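You operate a simulated robot arm through the tools that you are given. There is no shell and no other tool.

You are at the controls of a simulated robot arm. One attempt, no reset.

## Task
Load the flat strip to 1000 W, read it, then switch off and unplug.
Fine: dial set, load box on, its display shows the watts; load box off, dial off, strip off; then the grey plug into the second hole of the short wooden rack.

Only the result counts: the job must be done as asked and must still hold three seconds after the hand-in. Knocking over, shifting, dropping, spilling or breaking anything else fails it.

## Robot
A 6-joint arm with a two-finger gripper, fixed in place. Base frame: the origin is on the floor under the middle of its stand, x ahead of it, y to its left, z up; the work surface is at about z = 900. Lengths are in mm, angles in rad, forces in N, time in s.
It reaches about 1572 mm from its shoulder. Its first joint turns from -2.897 to 2.897 rad. Payload 2.45 kg.
The tool frame sits at the grasp point between the pads (the TCP): z along the fingers, y along the line on which they close. The tips reach 20 mm beyond it. The gripper opens to 140 mm; its body begins 168 mm behind the TCP.
Orientation is that of the tool frame in the base frame, as a unit quaternion [x, y, z, w]. With the fingers straight down and closing along the base's y, the tool's x points along the base's -x, its y along +y and its z along -z.

## Interface
- The arm moves only by the tool play_rows. Its argument "plan" is a list of rows, each an object (a shift or turn left out is 0, a gripper value left out holds the last) with "delta_pos": the shift along the base's x, y, z in mm, a list of three; "turn": the turn, a rotation vector about the base's x, y, z in rad, a list of three; "claw": the opening, from 0 (shut) to 1 (fully open). In form: [{"delta_pos": [dx, dy, dz], "turn": [ax, ay, az], "claw": claw}, ...]. A call has 1 to 20 rows; each row is the pose to reach, as a shift and turn from the pose commanded when the call began. Each row takes 0.2 s and may step no farther than 50 mm and 0.15 rad from the row before; otherwise, or with a gripper value out of range, the whole call is refused. A pose out of reach is approached as far as the arm can. The call stops where the force on the tool passes 90 N (or 10 N more than at its start, if that is more) or the arm is blocked; 0.2 s more then pass. The fingers move at their own pace (about 45 mm/s each) and stop on an object; they squeeze with about 41 N. The grip force told is the motor's: it shows also when the fingers shut on nothing. Time passes only in rows, and 0.2 s behind the last, so rows that repeat a pose let the fingers close. The reply holds the time, the measured pose of the TCP, the force on the tool along the base axes, the opening and the grip force, in the units named above and with some noise, with the torque about the TCP (base axes, N m) and any sound that the robot's microphone picked up.
- Cameras (640 x 400 px; columns grow to the right, rows downward): "scene" is fixed at [210.6, 652.7, 1556.2]; the picture's right is [-0.54, -0.84, 0.00], its down [0.69, -0.45, -0.56] and it looks along [0.47, -0.31, 0.83] (base axes); focal length 214 px, centre (320, 200). "wrist" rides on the gripper at [78, 11, -209] in the tool frame; the picture's right is [-0.14, 0.99, 0.00], its down [-0.92, -0.13, -0.37] and it looks along [-0.36, -0.05, 0.93] (tool axes); focal length 280 px, centre (320, 200).
- camera(camera): a new picture of that camera. It takes no simulated time.
- locate(camera, pixels): for up to 12 pixels [column, row] of the newest picture of that camera ("zoom" is the newest enlarged one), the place [x, y, z] in the base frame of the surface seen there, good to about 2 mm, but the place of the scene camera against the robot may be out by one fixed shift of up to 18 mm in any direction. It takes no simulated time.
- enlarge(camera, box): a new picture of the part [left, top, right, bottom] of that camera's present view, enlarged. It takes no simulated time.
- sign_off(): hands the job in; it is judged then, once.

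Open the gripper and draw the arm clear of the work before you hand the job in, unless the task says otherwise.

The tools are called after ">>>" as a command line: name --argument value ..., lists and objects as JSON in quotes. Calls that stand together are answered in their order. play_rows: Moves the arm, as the interface text tells. Its arguments: {"type":"object","properties":{"plan":{"type":"array","items":{"type":"object","properties":{"delta_pos":{"type":"array","items":{"type":"number"}},"turn":{"type":"array","items":{"type":"number"}},"claw":{"type":"number"}}}}},"required":["plan"]} The other tools are called the same way: camera (camera) takes a picture; locate (camera, pixels) gives the place of the surface under pixels of a picture; enlarge (camera, box) takes an enlarged picture of a part of a camera's view; sign_off () hands the job in.

At the start:

```text
time: 0.0
position: [692.5, 17.8, 1265.7]
orientation: [0.0, 1.0, 0.0, -0.001]
ft_force: [0.2, 0.9, -1.1]
moment: [0.02, 0.0, 0.0]
gripper_width: 140.0
grasp_force: 0.1
```

scene: 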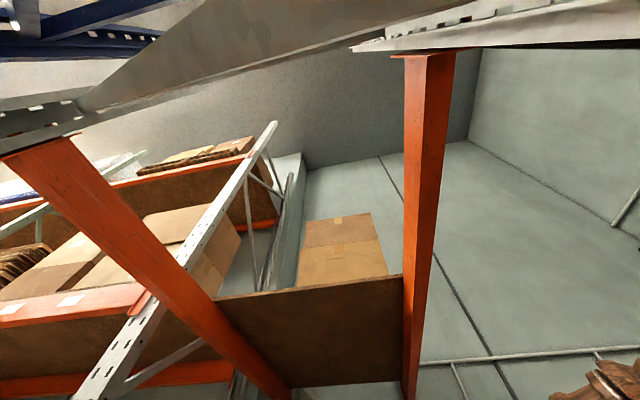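
wrist: 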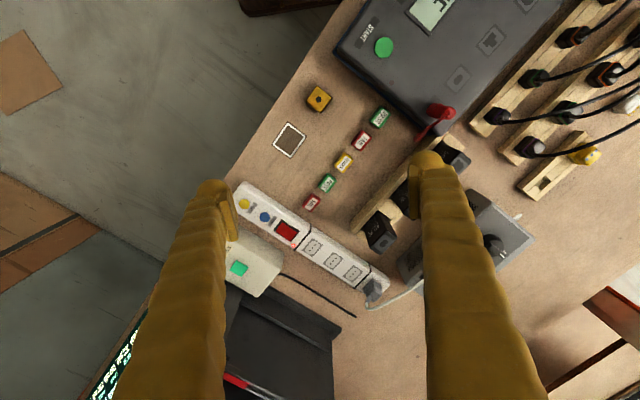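

I'll begin by taking fresh pictures: the wrist view shows a flat strip around (310,240), a load box at bottom right (470,240), and wooden racks at the upper right; I need a closer look.

>>> camera --camera "scene"

>>> camera --camera "wrist"

>>> enlarge --camera "wrist" --box '[220, 160, 420, 310]'

>>> enlarge --camera "wrist" --box '[420, 0, 640, 140]'

```text
taken
```

scene: 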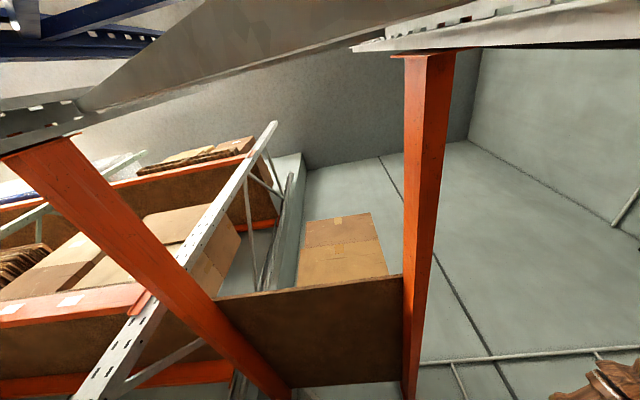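

```text
taken
```

wrist: 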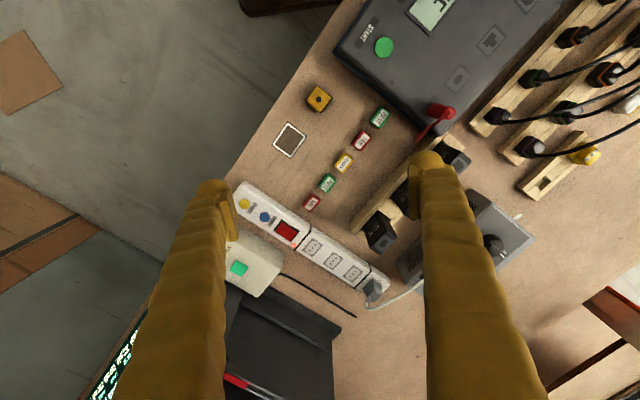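

```text
2.67 times, centred on (320, 235) of wrist
```

zoom: 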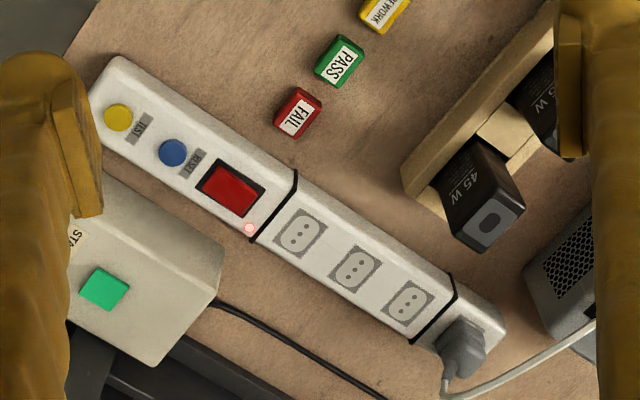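

```text
2.86 times, centred on (530, 70) of wrist
```

zoom: 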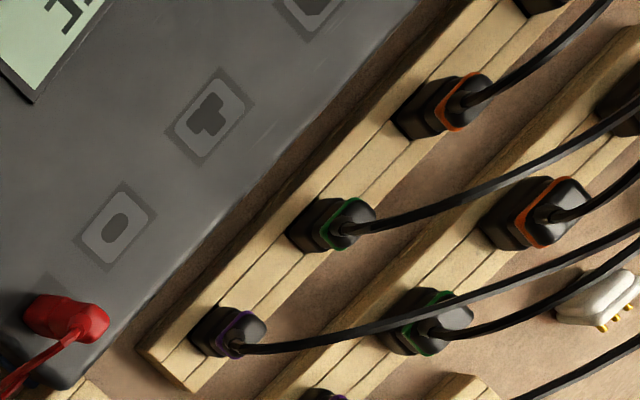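

The strip has a red rocker at (285,232), test/reset buttons and a grey plug at its far end (375,290); the load box sits at about (480,240), partly hidden by a finger. I'll locate key points and then move the camera for a better view.

>>> locate --camera "wrist" --pixels '[[285, 232], [243, 203], [375, 290], [385, 275], [497, 247], [515, 235], [318, 98], [288, 140], [383, 48], [545, 180], [585, 155], [240, 268]]'

>>> enlarge --camera "wrist" --box '[390, 140, 590, 310]'

```text
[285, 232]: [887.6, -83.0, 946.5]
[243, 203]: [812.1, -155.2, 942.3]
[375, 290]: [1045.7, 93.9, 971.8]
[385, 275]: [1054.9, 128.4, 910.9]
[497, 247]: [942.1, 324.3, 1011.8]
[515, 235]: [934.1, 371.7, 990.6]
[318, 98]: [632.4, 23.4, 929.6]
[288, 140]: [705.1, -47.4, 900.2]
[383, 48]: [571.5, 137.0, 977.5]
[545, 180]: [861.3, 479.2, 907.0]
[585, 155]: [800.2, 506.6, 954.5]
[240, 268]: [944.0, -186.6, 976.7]
```

```text
2.35 times, centred on (490, 225) of wrist
```

zoom: 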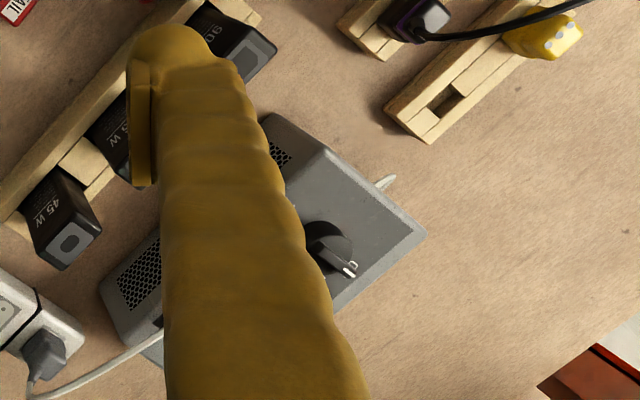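

The load box is partly hidden by the finger. I'll keep high and shift the arm toward +y to see the load box, its dial, switch and display, and the racks.

>>> play_rows --plan '[{"delta_pos": [0, 40, 10], "claw": 1}, {"delta_pos": [0, 80, 20]}, {"delta_pos": [0, 120, 30]}, {"delta_pos": [0, 160, 40]}, {"delta_pos": [0, 200, 50]}, {"delta_pos": [0, 240, 60]}, {"delta_pos": [0, 280, 60]}, {"delta_pos": [0, 280, 60]}]'

>>> camera --camera "wrist"

>>> camera --camera "scene"

```text
time: 1.8
position: [692.7, 298.5, 1325.3]
orientation: [0.001, 1.0, 0.0, -0.001]
ft_force: [0.0, 0.1, 0.1]
moment: [-0.01, -0.02, -0.01]
gripper_width: 140.0
grasp_force: 0.1
```

```text
taken
```

wrist: 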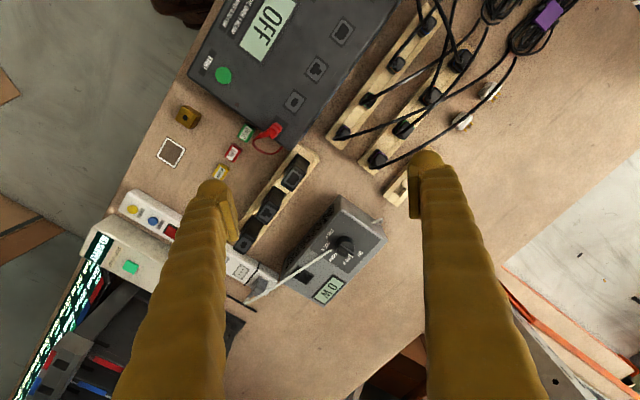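

```text
taken
```

scene: 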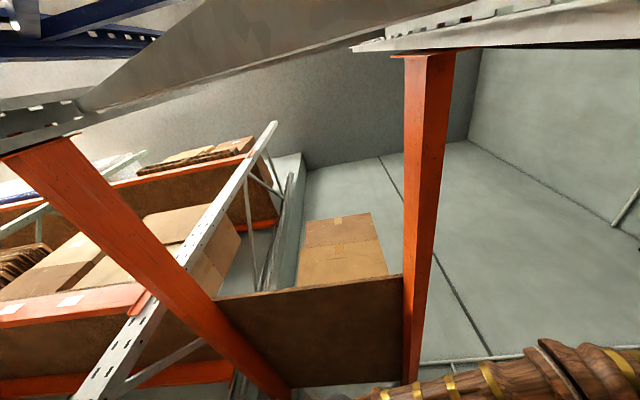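

Now the load box is visible at (335,245) with a dial and a "0 W" display at (328,290). I'll enlarge it and the racks.

>>> enlarge --camera "wrist" --box '[270, 180, 400, 310]'

>>> enlarge --camera "wrist" --box '[310, 60, 530, 210]'

>>> enlarge --camera "wrist" --box '[90, 180, 290, 320]'

```text
3.08 times, centred on (335, 245) of wrist
```

zoom: 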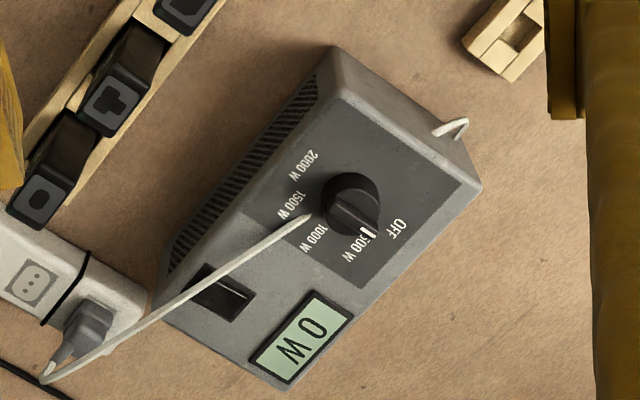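

```text
2.67 times, centred on (420, 135) of wrist
```

zoom: 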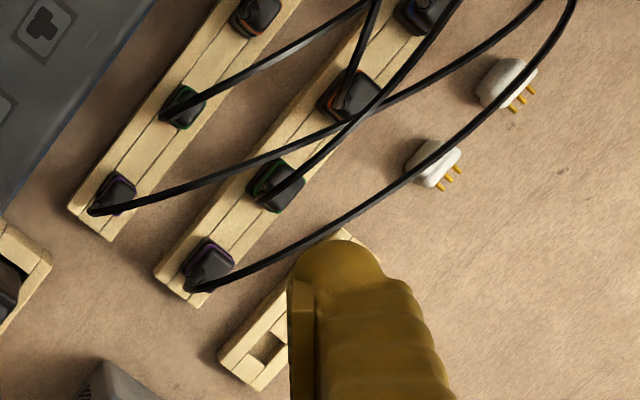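

```text
2.86 times, centred on (190, 250) of wrist
```

zoom: 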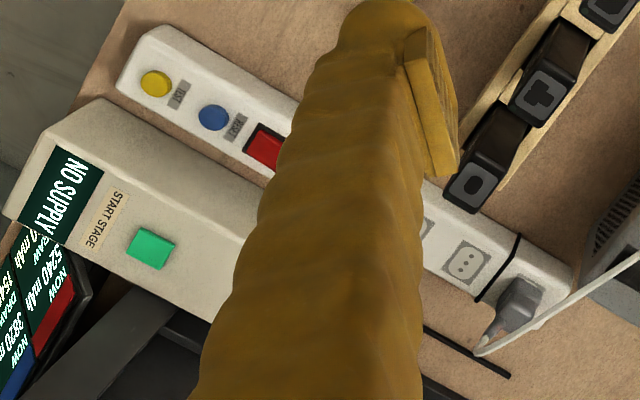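

The dial has OFF/500/1000/1500/2000 W labels, a rocker switch at (315,274) and the display. I'll move further to +y to view the short rack unobstructed.

>>> play_rows --plan '[{"delta_pos": [5, 45, -10]}, {"delta_pos": [10, 90, -20]}, {"delta_pos": [15, 135, -30]}, {"delta_pos": [20, 175, -40]}, {"delta_pos": [25, 200, -60]}, {"delta_pos": [25, 200, -60]}]'

>>> camera --camera "wrist"

>>> enlarge --camera "wrist" --box '[220, 100, 420, 240]'

```text
time: 3.2
position: [717.3, 497.1, 1265.4]
orientation: [0.0, 1.0, 0.0, -0.001]
ft_force: [-0.2, -0.2, 0.4]
moment: [0.0, 0.0, 0.01]
gripper_width: 140.0
grasp_force: 0.1
```

```text
taken
```

wrist: 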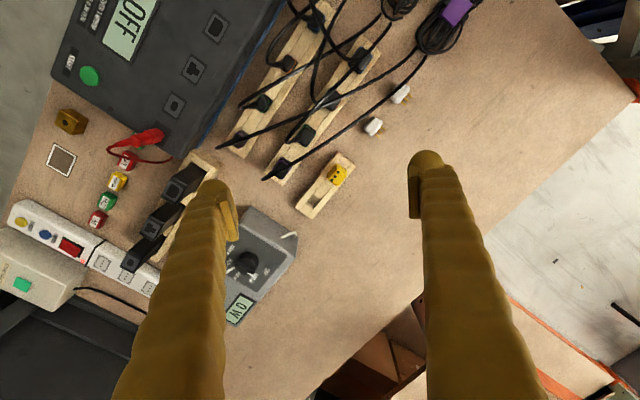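

```text
2.86 times, centred on (320, 170) of wrist
```

zoom: 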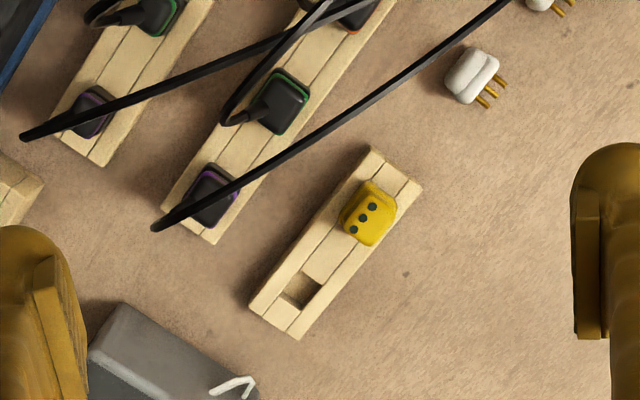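

The short rack has a yellow adapter in one hole and an empty rectangular hole at zoom (302,290). I'll locate the rack's geometry from the zoom.

>>> locate --camera "zoom" --pixels '[[302, 290], [287, 290], [320, 287], [295, 303], [310, 272], [250, 308], [293, 336], [372, 150], [420, 190], [365, 212], [335, 240], [280, 316]]'

>>> enlarge --camera "wrist" --box '[285, 145, 365, 225]'

```text
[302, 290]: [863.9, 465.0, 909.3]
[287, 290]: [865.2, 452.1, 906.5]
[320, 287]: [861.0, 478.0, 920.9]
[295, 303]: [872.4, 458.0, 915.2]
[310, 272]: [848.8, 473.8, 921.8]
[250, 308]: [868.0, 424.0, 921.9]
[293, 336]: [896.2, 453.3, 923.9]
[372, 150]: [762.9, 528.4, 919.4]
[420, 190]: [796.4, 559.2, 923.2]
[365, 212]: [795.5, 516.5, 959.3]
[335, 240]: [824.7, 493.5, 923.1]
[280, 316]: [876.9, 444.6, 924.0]
```

```text
5.00 times, centred on (325, 185) of wrist
```

zoom: 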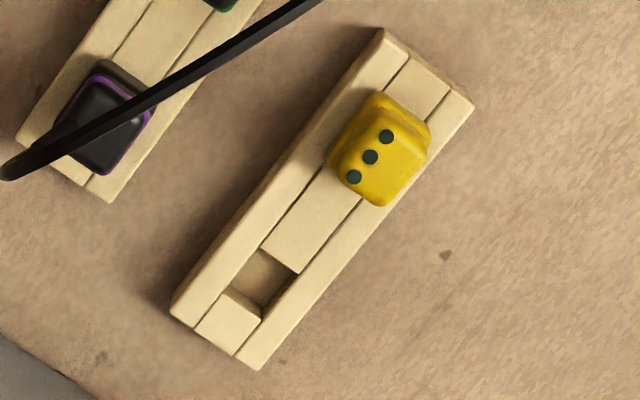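

The empty hole is around (864,464), rack top z≈923. Now I'll move to look at the load box and the grey plug from closer above.

>>> play_rows --plan '[{"delta_pos": [20, -40, 0]}, {"delta_pos": [41, -80, 0]}, {"delta_pos": [62, -120, 0]}, {"delta_pos": [83, -160, 0]}, {"delta_pos": [104, -200, 0]}, {"delta_pos": [125, -240, 0]}, {"delta_pos": [148, -270, 0]}, {"delta_pos": [148, -270, 0]}]'

>>> camera --camera "wrist"

>>> enlarge --camera "wrist" --box '[280, 100, 420, 220]'

>>> enlarge --camera "wrist" --box '[180, 120, 320, 260]'

```text
time: 5.0
position: [864.6, 230.2, 1265.5]
orientation: [0.0, 1.0, 0.0, 0.0]
ft_force: [-0.2, 0.0, 0.7]
moment: [0.02, 0.0, -0.02]
gripper_width: 140.1
grasp_force: 0.0
```

```text
taken
```

wrist: 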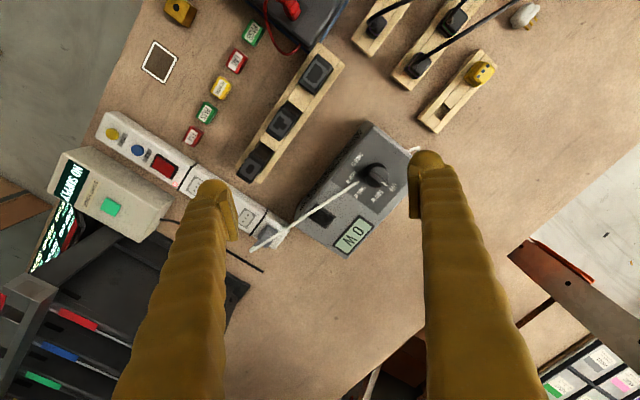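

```text
3.33 times, centred on (350, 160) of wrist
```

zoom: 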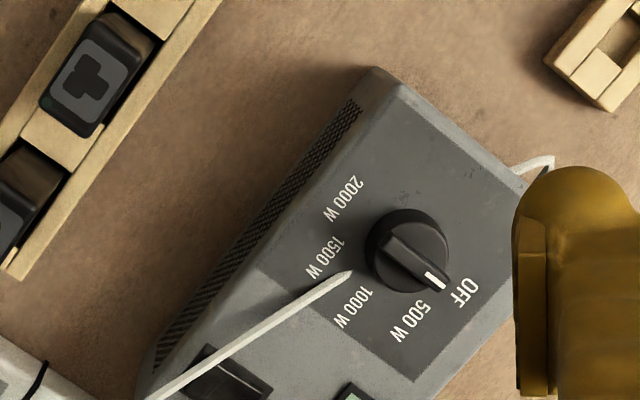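

```text
2.86 times, centred on (250, 190) of wrist
```

zoom: 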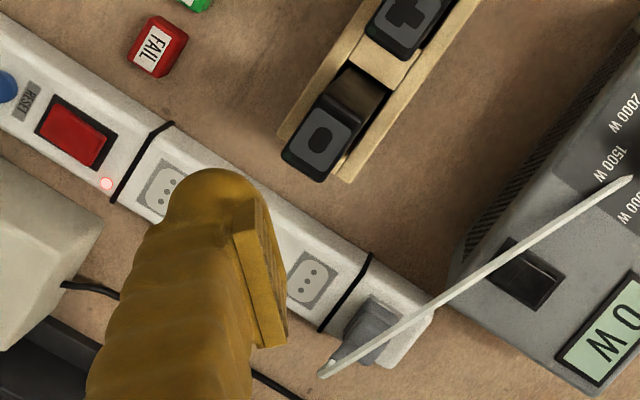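

I'll locate the dial's labels, the knob top and its white mark, to work out angles free of parallax.

>>> enlarge --camera "wrist" --box '[330, 130, 420, 220]'

```text
4.44 times, centred on (375, 175) of wrist
```

zoom: 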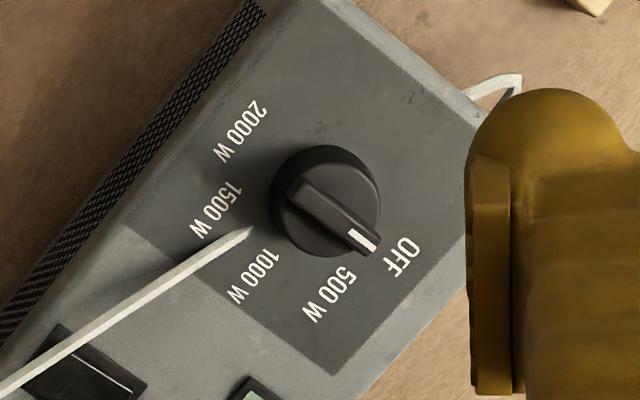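

>>> locate --camera "zoom" --pixels '[[405, 257], [332, 293], [255, 275], [214, 209], [238, 130], [364, 238], [345, 215], [310, 190], [295, 225], [372, 175], [300, 165], [352, 250]]'

>>> locate --camera "wrist" --pixels '[[352, 237], [335, 246], [270, 240], [280, 215], [330, 215], [318, 222]]'

```text
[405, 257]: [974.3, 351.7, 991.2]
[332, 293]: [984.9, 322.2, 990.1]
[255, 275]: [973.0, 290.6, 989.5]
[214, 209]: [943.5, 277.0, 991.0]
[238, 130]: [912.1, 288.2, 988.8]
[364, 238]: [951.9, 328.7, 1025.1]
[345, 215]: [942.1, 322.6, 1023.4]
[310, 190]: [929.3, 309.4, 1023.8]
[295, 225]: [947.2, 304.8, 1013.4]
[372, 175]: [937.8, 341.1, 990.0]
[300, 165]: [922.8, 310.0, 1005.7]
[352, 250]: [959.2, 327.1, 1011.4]
```

```text
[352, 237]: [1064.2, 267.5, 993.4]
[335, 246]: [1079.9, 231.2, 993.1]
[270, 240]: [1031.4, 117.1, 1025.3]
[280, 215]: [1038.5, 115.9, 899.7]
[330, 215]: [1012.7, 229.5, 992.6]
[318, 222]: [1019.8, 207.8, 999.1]
```

Geometry fits: dial centre ≈(943,320), labels at 45° steps (OFF at +45°, 500 at 0°, 1000 at −45°), and the white mark is at OFF. Now I'll go closer to the grey plug and the load-box rocker to see their details.

>>> play_rows --plan '[{"delta_pos": [20, -25, -25]}, {"delta_pos": [40, -50, -50]}, {"delta_pos": [60, -70, -75]}, {"delta_pos": [80, -90, -100]}, {"delta_pos": [100, -105, -125]}, {"delta_pos": [115, -115, -150]}, {"delta_pos": [115, -115, -150]}]'

>>> camera --camera "wrist"

```text
time: 6.6
position: [980.6, 114.6, 1112.9]
orientation: [0.0, 1.0, 0.0, 0.0]
ft_force: [0.0, 0.5, 0.1]
moment: [-0.04, -0.07, -0.01]
gripper_width: 140.1
grasp_force: 0.1
```

```text
taken
```

wrist: 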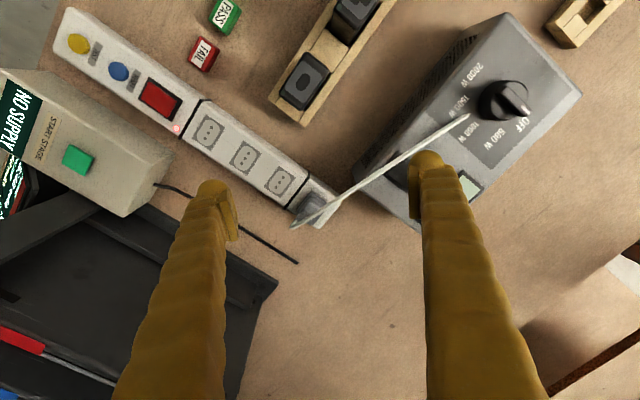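

>>> enlarge --camera "wrist" --box '[260, 150, 360, 240]'

>>> enlarge --camera "wrist" --box '[110, 60, 220, 150]'

```text
4.44 times, centred on (310, 195) of wrist
```

zoom: 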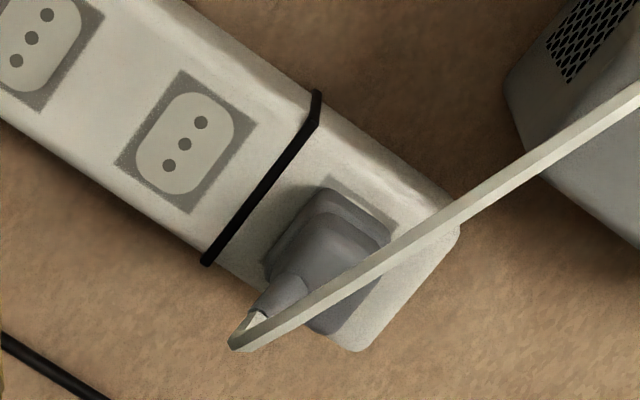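

```text
4.44 times, centred on (165, 105) of wrist
```

zoom: 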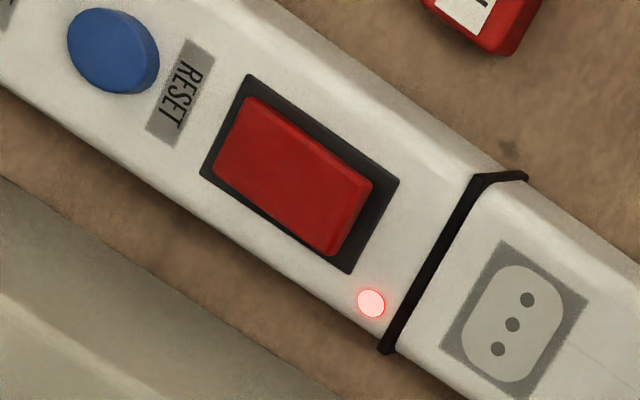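

The grey plug body stands at zoom (330,250) with its cable exiting toward lower-left at (265,310). I'll locate points on it, on the strip and its rocker.

>>> enlarge --camera "wrist" --box '[260, 150, 360, 240]'

>>> locate --camera "zoom" --pixels '[[330, 195], [385, 235], [335, 240], [375, 225], [300, 250], [285, 290], [255, 310], [275, 260], [330, 300], [345, 320], [400, 200], [185, 145]]'

```text
4.44 times, centred on (310, 195) of wrist
```

zoom: 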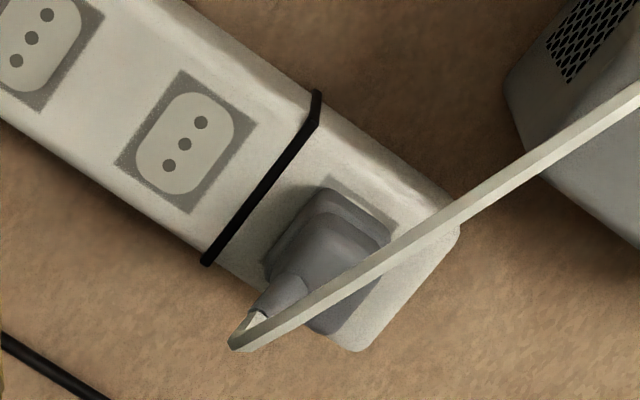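

```text
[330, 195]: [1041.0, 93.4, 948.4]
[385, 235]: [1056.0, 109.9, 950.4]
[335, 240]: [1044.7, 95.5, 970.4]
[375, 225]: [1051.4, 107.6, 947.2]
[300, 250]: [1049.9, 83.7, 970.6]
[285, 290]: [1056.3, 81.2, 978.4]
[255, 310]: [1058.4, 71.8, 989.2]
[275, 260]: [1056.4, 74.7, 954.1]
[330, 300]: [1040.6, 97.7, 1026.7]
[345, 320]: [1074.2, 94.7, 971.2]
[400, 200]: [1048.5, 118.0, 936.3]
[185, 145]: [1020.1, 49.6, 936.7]
```

Plug top z≈971, cable rises to z≈1026. Now a close look at the load box face (rocker and display), staying at z≈1113.

>>> play_rows --plan '[{"delta_pos": [-10, 45, 0]}, {"delta_pos": [-20, 90, 0]}, {"delta_pos": [-30, 135, 0]}, {"delta_pos": [-30, 180, 0]}, {"delta_pos": [-30, 180, 0]}]'

>>> camera --camera "wrist"

>>> enlarge --camera "wrist" --box '[230, 80, 410, 240]'

```text
time: 7.8
position: [952.2, 296.5, 1116.6]
orientation: [0.0, 1.0, 0.0, 0.0]
ft_force: [0.5, -1.1, -0.3]
moment: [0.04, -0.03, 0.02]
gripper_width: 139.9
grasp_force: 0.0
```

```text
taken
```

wrist: 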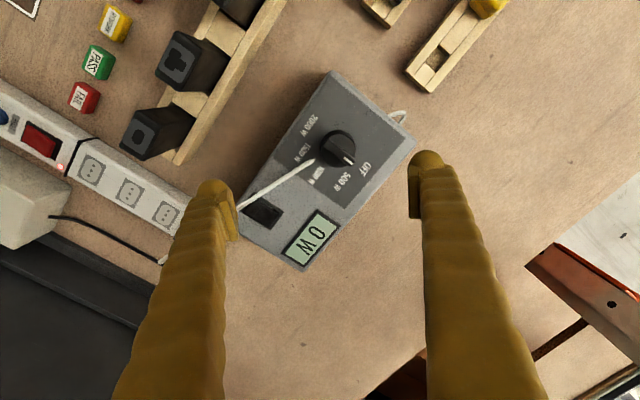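

```text
2.50 times, centred on (320, 160) of wrist
```

zoom: 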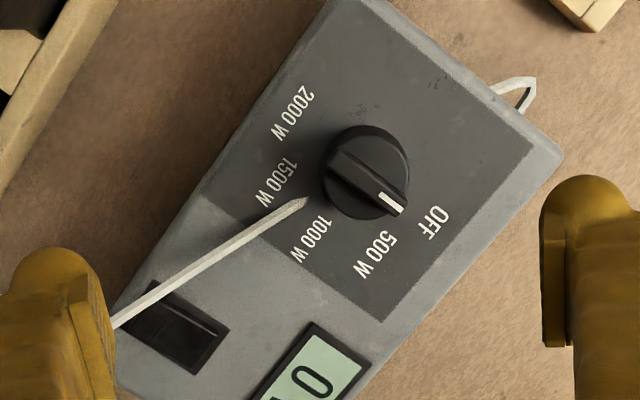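

>>> enlarge --camera "wrist" --box '[235, 180, 305, 245]'

>>> enlarge --camera "wrist" --box '[310, 110, 370, 180]'

```text
6.15 times, centred on (270, 212) of wrist
```

zoom: 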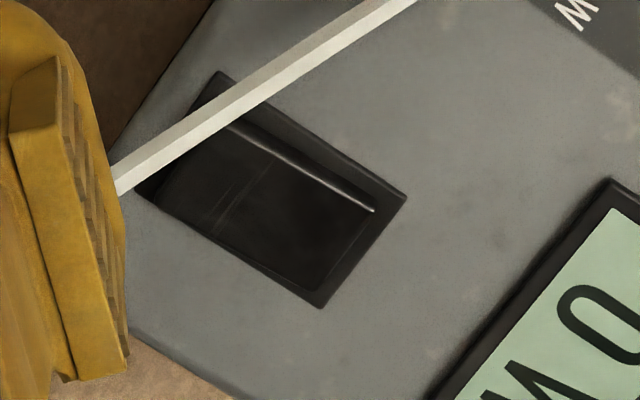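

```text
5.71 times, centred on (340, 145) of wrist
```

zoom: 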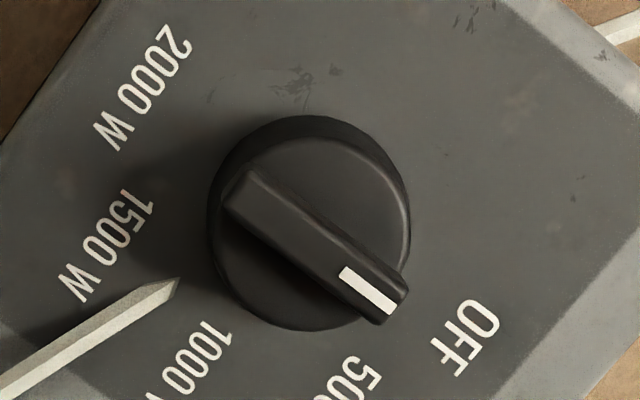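

I'll measure the tilt of the load-box rocker by locating points across it.

>>> enlarge --camera "wrist" --box '[235, 180, 305, 245]'

>>> locate --camera "zoom" --pixels '[[300, 168], [292, 180], [282, 195], [270, 210], [258, 225], [248, 243], [325, 290], [395, 195], [365, 210], [310, 280], [175, 200], [215, 80]]'

```text
6.15 times, centred on (270, 212) of wrist
```

zoom: 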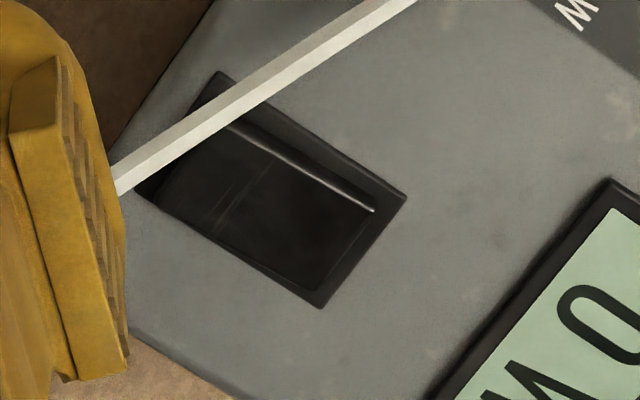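

```text
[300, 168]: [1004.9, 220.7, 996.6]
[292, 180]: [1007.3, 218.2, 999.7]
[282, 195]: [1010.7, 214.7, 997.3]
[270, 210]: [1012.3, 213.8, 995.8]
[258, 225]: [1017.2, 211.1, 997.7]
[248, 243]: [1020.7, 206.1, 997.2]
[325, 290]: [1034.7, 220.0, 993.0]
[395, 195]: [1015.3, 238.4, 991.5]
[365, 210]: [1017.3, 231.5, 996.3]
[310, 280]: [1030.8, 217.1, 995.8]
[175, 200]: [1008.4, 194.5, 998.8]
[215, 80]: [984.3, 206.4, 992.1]
```

Points are noisy but the rocker's raised edge is on the knob side (toward −x,+y). First the dial: I'll refine the knob's centre from a close zoom.

>>> enlarge --camera "wrist" --box '[310, 110, 370, 180]'

>>> locate --camera "zoom" --pixels '[[240, 180], [315, 240], [370, 290], [395, 305], [355, 225], [280, 245], [310, 125], [405, 200], [212, 250], [310, 325], [465, 335], [200, 350]]'

```text
5.71 times, centred on (340, 145) of wrist
```

zoom: 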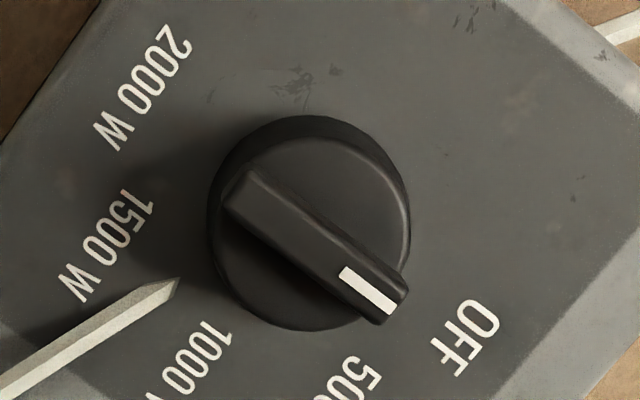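

```text
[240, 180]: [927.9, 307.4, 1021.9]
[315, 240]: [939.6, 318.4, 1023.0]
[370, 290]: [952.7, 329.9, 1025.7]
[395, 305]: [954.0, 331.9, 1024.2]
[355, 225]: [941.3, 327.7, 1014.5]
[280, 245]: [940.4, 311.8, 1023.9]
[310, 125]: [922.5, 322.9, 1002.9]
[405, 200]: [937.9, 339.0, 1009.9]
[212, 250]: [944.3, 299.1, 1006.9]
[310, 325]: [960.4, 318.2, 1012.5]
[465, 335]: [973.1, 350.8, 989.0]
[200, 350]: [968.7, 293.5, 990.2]
```

Knob centre ≈(941.5,319.5), ridge top z≈1024, disc z≈1014, ridge along +45°. I'll yaw the gripper +45° so the fingers straddle the ridge, narrow the opening, and move above the knob.

>>> play_rows --plan '[{"delta_pos": [-2, 5, -3], "turn": [0, 0, 0.131], "claw": 0.45}, {"delta_pos": [-4, 10, -6], "turn": [0, 0, 0.262]}, {"delta_pos": [-5, 15, -9], "turn": [0, 0, 0.393]}, {"delta_pos": [-7, 20, -12], "turn": [0, 0, 0.524]}, {"delta_pos": [-9, 26.7, -15], "turn": [0, 0, 0.655]}, {"delta_pos": [-9, 26.7, -18], "turn": [0, 0, 0.785]}, {"delta_pos": [-9, 26.7, -20], "turn": [0, 0, 0.785]}, {"delta_pos": [-9, 26.7, -20], "turn": [0, 0, 0.785]}, {"delta_pos": [-9, 26.7, -20], "turn": [0, 0, 0.785]}]'

>>> camera --camera "wrist"

```text
time: 9.8
position: [942.3, 320.8, 1096.8]
orientation: [-0.383, 0.924, 0.0, 0.001]
ft_force: [-1.1, 0.6, -0.9]
moment: [-0.02, -0.01, 0.01]
gripper_width: 62.9
grasp_force: 0.1
```

```text
taken
```

wrist: 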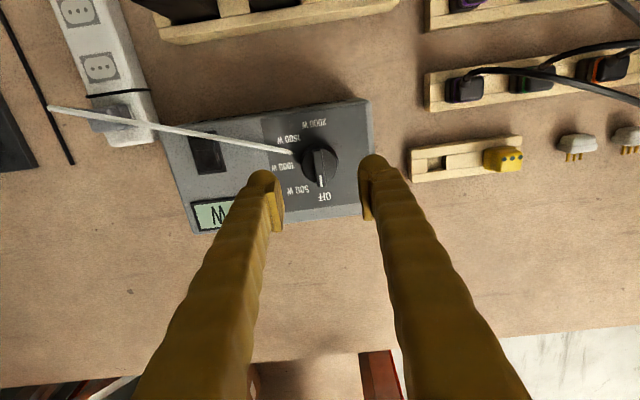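

The ridge is now aligned between the fingers (mark at (320,180)). I'll descend most of the way and check alignment before gripping.

>>> play_rows --plan '[{"delta_pos": [0, 0, -15]}, {"delta_pos": [0, 0, -30]}, {"delta_pos": [0, 0, -42]}, {"delta_pos": [0, 0, -42]}]'

>>> camera --camera "wrist"

>>> enlarge --camera "wrist" --box '[240, 100, 400, 220]'

```text
time: 10.8
position: [941.0, 319.5, 1054.9]
orientation: [-0.383, 0.924, 0.0, 0.0]
ft_force: [-0.1, 0.2, -0.7]
moment: [0.02, 0.01, 0.0]
gripper_width: 62.9
grasp_force: 0.0
```

```text
taken
```

wrist: 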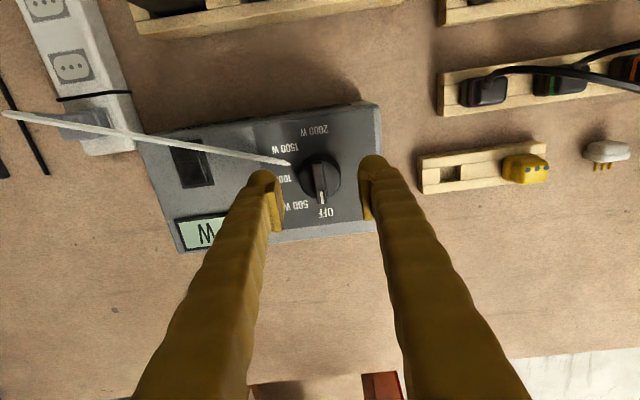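

```text
3.33 times, centred on (320, 160) of wrist
```

zoom: 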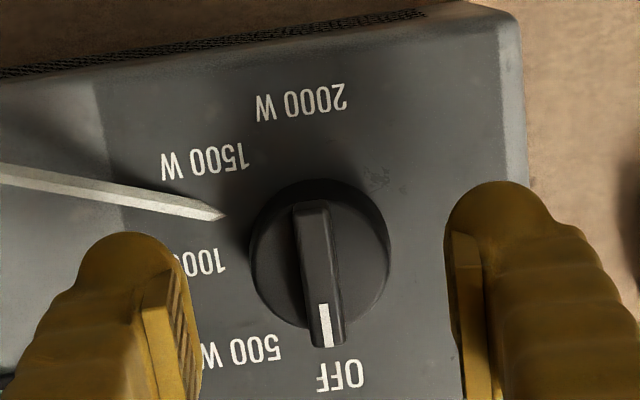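

Alignment is good. I'll descend until the tips are just above the knob disc, then close on the ridge.

>>> play_rows --plan '[{"delta_pos": [0, 0, -10]}, {"delta_pos": [0, 0, -17]}, {"delta_pos": [0, 0, -17], "claw": 0}, {"delta_pos": [0, 0, -17], "claw": 0}, {"delta_pos": [0, 0, -17], "claw": 0}, {"delta_pos": [0, 0, -17], "claw": 0}, {"delta_pos": [0, 0, -17], "claw": 0}]'

>>> enlarge --camera "wrist" --box '[240, 100, 400, 220]'

```text
time: 12.4
position: [941.5, 318.6, 1035.5]
orientation: [-0.383, 0.924, 0.0, 0.0]
ft_force: [6.5, -3.9, -1.5]
moment: [-0.07, -0.1, -0.02]
gripper_width: 8.5
grasp_force: 36.7
```

```text
3.33 times, centred on (320, 160) of wrist
```

zoom: 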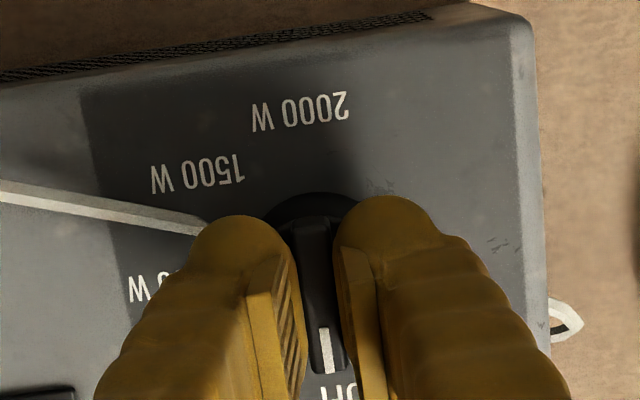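

The ridge is gripped (8.5 mm wide). Now I turn it −90° (clockwise seen from above, OFF→500→1000) and listen for clicks.

>>> play_rows --plan '[{"turn": [0, 0, -0.1]}, {"turn": [0, 0, -0.2]}, {"turn": [0, 0, -0.3]}, {"turn": [0, 0, -0.4]}, {"turn": [0, 0, -0.5]}, {"turn": [0, 0, -0.6]}, {"turn": [0, 0, -0.7]}, {"turn": [0, 0, -0.785]}, {"turn": [0, 0, -0.785]}]'

>>> camera --camera "wrist"

```text
time: 14.4
position: [943.2, 320.0, 1039.0]
orientation: [0.0, 1.0, 0.001, 0.003]
ft_force: [20.0, -13.3, 79.1]
moment: [-0.27, -0.23, 0.03]
gripper_width: 5.9
grasp_force: 32.6
```

```text
taken
```

wrist: 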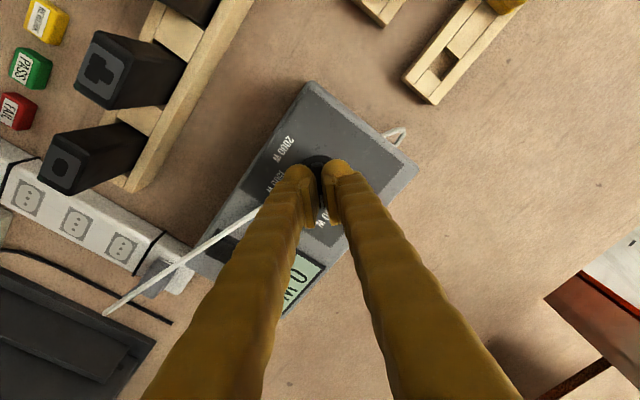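

There's an upward force of 79 N and the width shrank to 5.9 mm; I'll zoom in to see whether the ridge followed.

>>> enlarge --camera "wrist" --box '[260, 120, 380, 240]'

```text
3.33 times, centred on (320, 180) of wrist
```

zoom: 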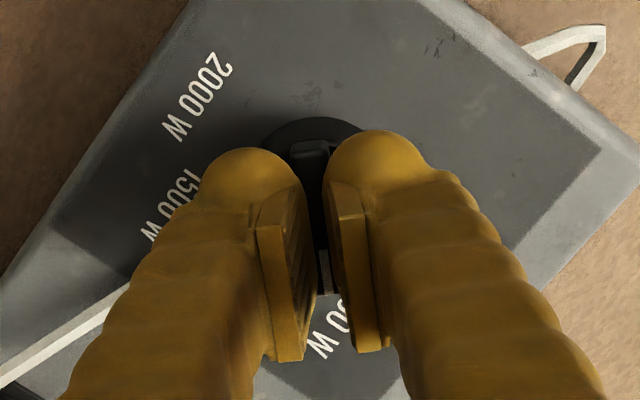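

The ridge appears to have followed to the 500 W direction. I'll raise 2 mm to relieve the vertical load and recheck.

>>> play_rows --plan '[{"delta_pos": [0, 0, 1.5]}, {"delta_pos": [0, 0, 1.5]}]'

>>> enlarge --camera "wrist" --box '[280, 120, 360, 200]'

```text
time: 15.0
position: [942.7, 320.3, 1040.5]
orientation: [-0.001, 1.0, 0.0, 0.002]
ft_force: [33.3, -11.5, 59.9]
moment: [-0.22, -0.54, 0.04]
gripper_width: 5.9
grasp_force: 32.3
```

```text
5.00 times, centred on (320, 160) of wrist
```

zoom: 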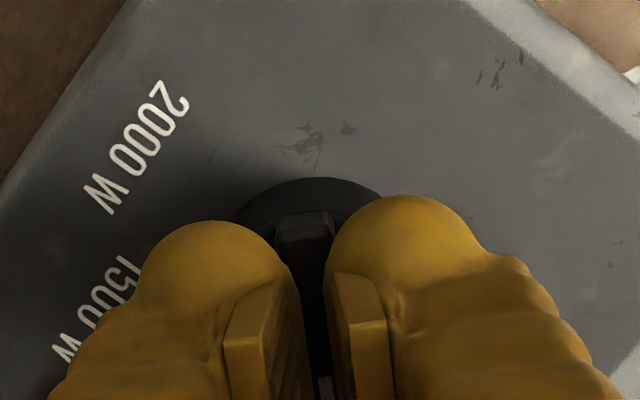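

The fingers seem to be squeezing up on the ridge's chamfer. I'll open and lift a little to see where the knob ended up, then regrip.

>>> play_rows --plan '[{"delta_pos": [0, 0, 0], "claw": 0.45}, {"delta_pos": [0, 0, 0], "claw": 0.45}, {"delta_pos": [0, 0, 0], "claw": 0.45}, {"delta_pos": [0, 0, 10], "claw": 0.45}, {"delta_pos": [0, 0, 20], "claw": 0.45}, {"delta_pos": [0, 0, 20], "claw": 0.45}]'

>>> enlarge --camera "wrist" --box '[260, 120, 380, 240]'

```text
time: 16.4
position: [943.5, 321.0, 1057.6]
orientation: [0.001, 1.0, 0.0, 0.0]
ft_force: [0.5, 0.3, -0.5]
moment: [-0.06, -0.02, 0.0]
gripper_width: 62.7
grasp_force: 0.1
```

```text
3.33 times, centred on (320, 180) of wrist
```

zoom: 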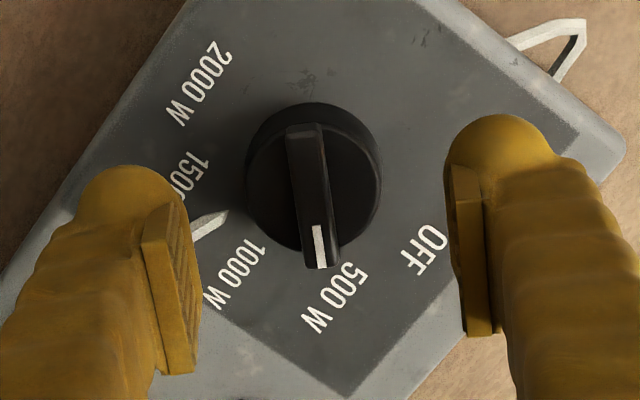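

The knob followed to 500 W. I'll check the knob's centre again from this view before regripping deeper for the second 45°.

>>> locate --camera "zoom" --pixels '[[305, 135], [313, 190], [318, 230], [322, 260], [350, 180], [280, 200], [355, 210], [270, 170], [380, 190], [245, 190], [310, 105], [300, 245]]'

```text
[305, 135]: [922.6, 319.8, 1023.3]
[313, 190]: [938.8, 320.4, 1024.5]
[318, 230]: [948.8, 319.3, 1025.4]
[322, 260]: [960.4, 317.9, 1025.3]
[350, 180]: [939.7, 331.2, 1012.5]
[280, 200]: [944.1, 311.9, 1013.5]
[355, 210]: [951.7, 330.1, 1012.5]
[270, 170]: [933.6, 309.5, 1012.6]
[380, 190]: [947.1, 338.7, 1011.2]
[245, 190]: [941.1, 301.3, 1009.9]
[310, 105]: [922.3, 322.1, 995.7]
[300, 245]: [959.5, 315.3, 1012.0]
```

The disc is at z≈1012.7 and the ridge top ≈1024.5, so I can grip about 2.5 mm deeper than before. Regrip and turn another −45° to 1000 W.

>>> play_rows --plan '[{"delta_pos": [0, 0, -12]}, {"delta_pos": [0, 0, -24]}, {"delta_pos": [0, 0, -24], "claw": 0}, {"delta_pos": [0, 0, -24], "claw": 0}, {"delta_pos": [0, 0, -24], "claw": 0}, {"delta_pos": [0, 0, -24], "claw": 0}, {"delta_pos": [0, 0, -24], "claw": 0}]'

```text
time: 18.0
position: [942.0, 319.3, 1034.0]
orientation: [0.0, 1.0, 0.0, 0.001]
ft_force: [-2.2, -16.2, -0.7]
moment: [-0.14, 0.04, 0.0]
gripper_width: 9.3
grasp_force: 37.0
```

Gripped at 9.3 mm with a −16 N side load, meaning ~0.6 mm offset; I'll shift −0.6 mm in y while turning −45°.

>>> play_rows --plan '[{"delta_pos": [0, -0.6, 0]}, {"delta_pos": [0, -0.6, 0], "turn": [0, 0, -0.08]}, {"delta_pos": [0, -0.6, 0], "turn": [0, 0, -0.16]}, {"delta_pos": [0, -0.6, 0], "turn": [0, 0, -0.24]}, {"delta_pos": [0, -0.6, 0], "turn": [0, 0, -0.32]}, {"delta_pos": [0, -0.6, 0], "turn": [0, 0, -0.4]}, {"delta_pos": [0, -0.6, 0], "turn": [0, 0, -0.48]}, {"delta_pos": [0, -0.6, 0], "turn": [0, 0, -0.56]}, {"delta_pos": [0, -0.6, 0], "turn": [0, 0, -0.64]}, {"delta_pos": [0, -0.6, 0], "turn": [0, 0, -0.72]}, {"delta_pos": [0, -0.6, 0], "turn": [0, 0, -0.785]}, {"delta_pos": [0, -0.6, 0], "turn": [0, 0, -0.785]}]'

>>> camera --camera "wrist"

```text
time: 20.6
position: [942.2, 320.0, 1032.8]
orientation: [0.382, 0.924, -0.001, 0.0]
ft_force: [-16.2, -22.0, -7.7]
moment: [-0.16, 0.23, 0.02]
gripper_width: 9.3
grasp_force: 36.3
```

```text
taken
```

wrist: 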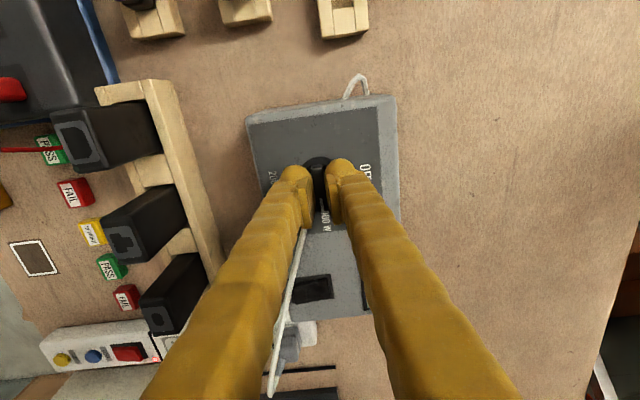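

The knob turned with the gripper. I'll open, lift, and check the dial and display.

>>> play_rows --plan '[{"claw": 0.4}, {"claw": 0.4}, {"claw": 0.4}, {"delta_pos": [0, 0, 15], "claw": 0.4}, {"delta_pos": [0, 0, 40], "claw": 0.4}, {"delta_pos": [0, 0, 70], "claw": 0.4}, {"delta_pos": [0, 0, 70], "claw": 0.4}]'

>>> camera --camera "wrist"

>>> enlarge --camera "wrist" --box '[240, 120, 400, 240]'

```text
time: 22.2
position: [944.0, 317.4, 1106.8]
orientation: [0.383, 0.924, 0.0, 0.0]
ft_force: [-0.6, 0.2, -0.8]
moment: [0.02, 0.0, 0.01]
gripper_width: 55.7
grasp_force: 0.2
```

```text
taken
```

wrist: 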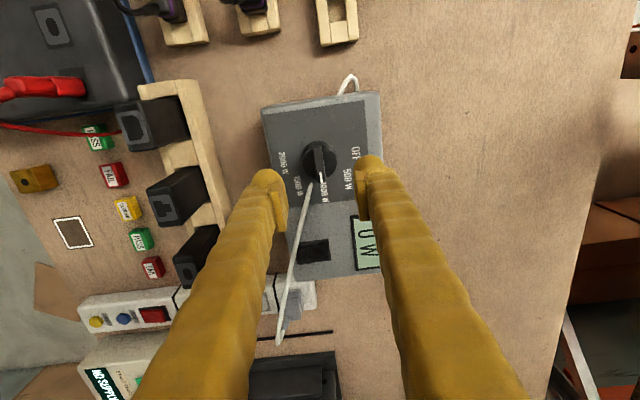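

```text
3.33 times, centred on (320, 180) of wrist
```

zoom: 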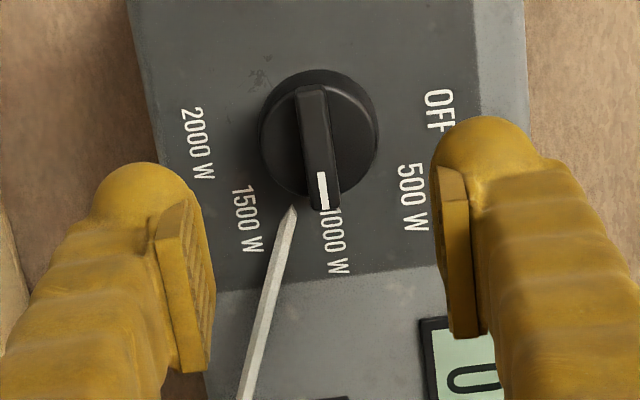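

The dial reads 1000 W. Display still 0 W (box off). Next I'll move over to view the load-box rocker up close.

>>> play_rows --plan '[{"delta_pos": [10, -25, 0], "claw": 0.5}, {"delta_pos": [20, -50, 0]}, {"delta_pos": [30, -75, -10]}, {"delta_pos": [36, -92, -20]}, {"delta_pos": [36, -92, -30]}, {"delta_pos": [36, -92, -30]}, {"delta_pos": [36, -92, -30]}]'

>>> camera --camera "wrist"

>>> enlarge --camera "wrist" --box '[280, 160, 360, 240]'

```text
time: 23.8
position: [977.3, 226.7, 1075.0]
orientation: [0.383, 0.924, 0.0, 0.0]
ft_force: [0.1, 0.0, 0.2]
moment: [0.0, 0.02, -0.01]
gripper_width: 70.3
grasp_force: 0.2
```

```text
taken
```

wrist: 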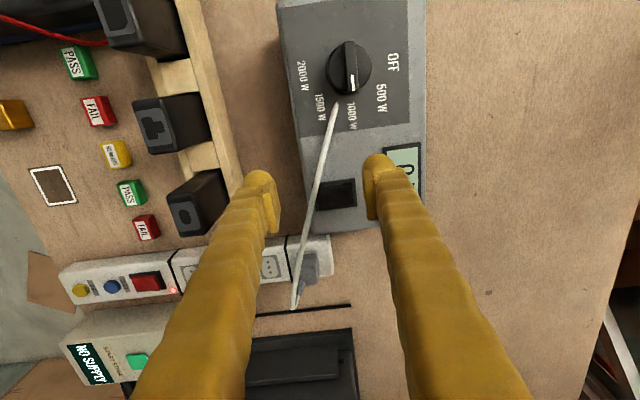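

```text
5.00 times, centred on (320, 200) of wrist
```

zoom: 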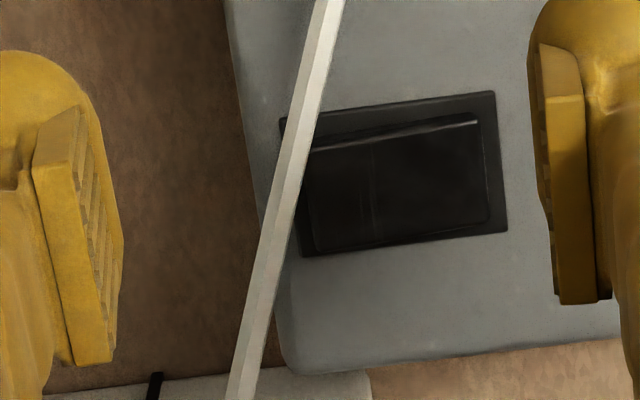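

The rocker shows at zoom (395,180). To find which end is raised, I'll sample heights on its left/right and upper/lower parts.

>>> locate --camera "zoom" --pixels '[[322, 170], [325, 200], [328, 230], [345, 165], [345, 195], [350, 225], [450, 145], [455, 180], [460, 210], [470, 135], [475, 165], [480, 205]]'

>>> locate --camera "zoom" --pixels '[[395, 145], [395, 160], [400, 175], [400, 195], [405, 215], [405, 225], [500, 150], [503, 200], [440, 238], [400, 108], [520, 250], [300, 320]]'

```text
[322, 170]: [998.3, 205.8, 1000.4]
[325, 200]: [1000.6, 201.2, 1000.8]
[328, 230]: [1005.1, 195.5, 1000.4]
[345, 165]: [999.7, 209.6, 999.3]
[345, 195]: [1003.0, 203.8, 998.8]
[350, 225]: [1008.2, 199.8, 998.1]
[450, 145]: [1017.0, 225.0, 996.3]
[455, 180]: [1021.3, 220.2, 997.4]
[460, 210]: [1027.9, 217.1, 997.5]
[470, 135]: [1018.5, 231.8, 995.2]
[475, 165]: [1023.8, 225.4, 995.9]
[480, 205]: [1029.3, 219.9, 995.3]
```

```text
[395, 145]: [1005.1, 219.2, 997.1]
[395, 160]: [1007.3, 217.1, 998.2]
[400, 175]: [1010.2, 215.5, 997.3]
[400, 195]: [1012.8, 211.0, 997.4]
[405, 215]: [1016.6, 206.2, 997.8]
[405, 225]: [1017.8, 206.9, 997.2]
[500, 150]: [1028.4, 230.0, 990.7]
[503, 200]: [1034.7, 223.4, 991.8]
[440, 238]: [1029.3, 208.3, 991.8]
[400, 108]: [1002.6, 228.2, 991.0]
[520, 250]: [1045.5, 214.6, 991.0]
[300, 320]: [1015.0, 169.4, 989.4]
```

Clear: the rocker's end near (1000,202) is raised (z≈1000.5) while the display-side end is down (z≈995). I'll check the charger heights nearby, then turn the gripper so that its narrow side lies along the rocker, close it and position above the raised end.

>>> locate --camera "wrist" --pixels '[[190, 215], [170, 130], [205, 190], [302, 260], [296, 300], [310, 240], [320, 170], [330, 130]]'

>>> play_rows --plan '[{"delta_pos": [0, 0, 15], "turn": [0, 0, 0.14], "claw": 0}, {"delta_pos": [5, -6, 20], "turn": [0, 0, 0.28], "claw": 0}, {"delta_pos": [10, -12, 20], "turn": [0, 0, 0.42], "claw": 0}, {"delta_pos": [14, -20, 20], "turn": [0, 0, 0.56], "claw": 0}, {"delta_pos": [18, -31, 20], "turn": [0, 0, 0.7], "claw": 0}, {"delta_pos": [18, -31, 20], "turn": [0, 0, 0.84], "claw": 0}, {"delta_pos": [18, -31, 20], "turn": [0, 0, 0.98], "claw": 0}, {"delta_pos": [18, -31, 20], "turn": [0, 0, 1.12], "claw": 0}, {"delta_pos": [18, -31, 20], "turn": [0, 0, 1.26], "claw": 0}, {"delta_pos": [18, -31, 20], "turn": [0, 0, 1.4], "claw": 0}, {"delta_pos": [18, -31, 20], "turn": [0, 0, 1.54], "claw": 0}, {"delta_pos": [18, -31, 20], "turn": [0, 0, 1.54], "claw": 0}]'

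>>> camera --camera "wrist"

```text
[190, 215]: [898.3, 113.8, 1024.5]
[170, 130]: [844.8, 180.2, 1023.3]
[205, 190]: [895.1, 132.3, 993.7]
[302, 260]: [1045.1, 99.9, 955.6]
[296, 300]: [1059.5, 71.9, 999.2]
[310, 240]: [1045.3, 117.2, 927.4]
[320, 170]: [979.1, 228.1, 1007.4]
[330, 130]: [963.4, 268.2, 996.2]
```

```text
time: 26.4
position: [997.0, 196.5, 1093.4]
orientation: [-0.369, 0.93, 0.0, 0.0]
ft_force: [0.9, -1.2, 1.0]
moment: [0.03, 0.02, 0.04]
gripper_width: 0.0
grasp_force: 29.4
```

```text
taken
```

wrist: 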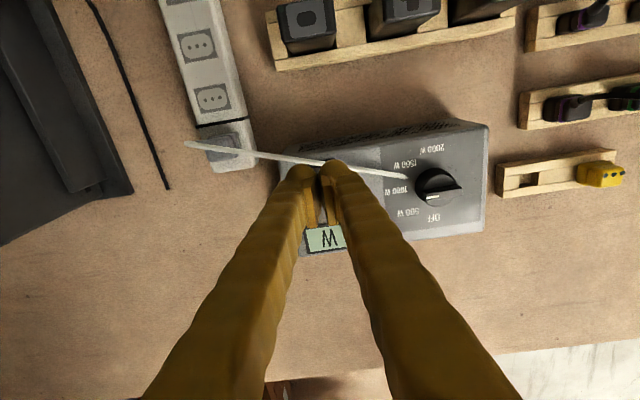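

The closed fingers are above the raised end of the rocker at (997,196). I'll descend and press down gently to tip z≈994.

>>> play_rows --plan '[{"delta_pos": [0, 0, -30]}, {"delta_pos": [0, 0, -55]}, {"delta_pos": [0, 0, -68]}, {"delta_pos": [0, 0, -72]}, {"delta_pos": [0, 0, -74]}, {"delta_pos": [0, 0, -76]}, {"delta_pos": [0, 0, -78]}, {"delta_pos": [0, 0, -80]}, {"delta_pos": [0, 0, -80]}]'

>>> camera --camera "wrist"

```text
time: 28.4
position: [996.8, 197.3, 1015.5]
orientation: [-0.368, 0.93, 0.0, 0.002]
ft_force: [3.9, -5.5, 19.6]
moment: [0.1, -0.26, -0.08]
gripper_width: 6.1
grasp_force: 29.2
```

```text
taken
```

wrist: 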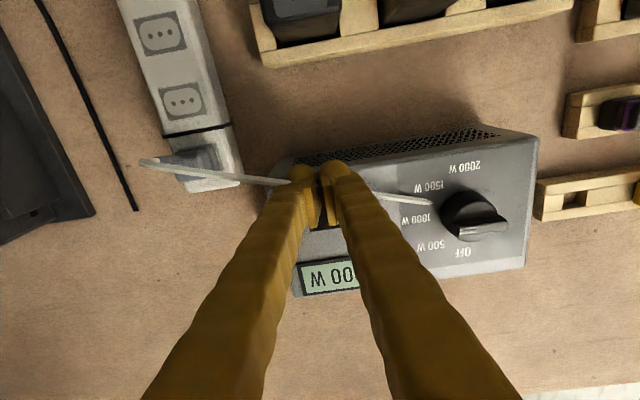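

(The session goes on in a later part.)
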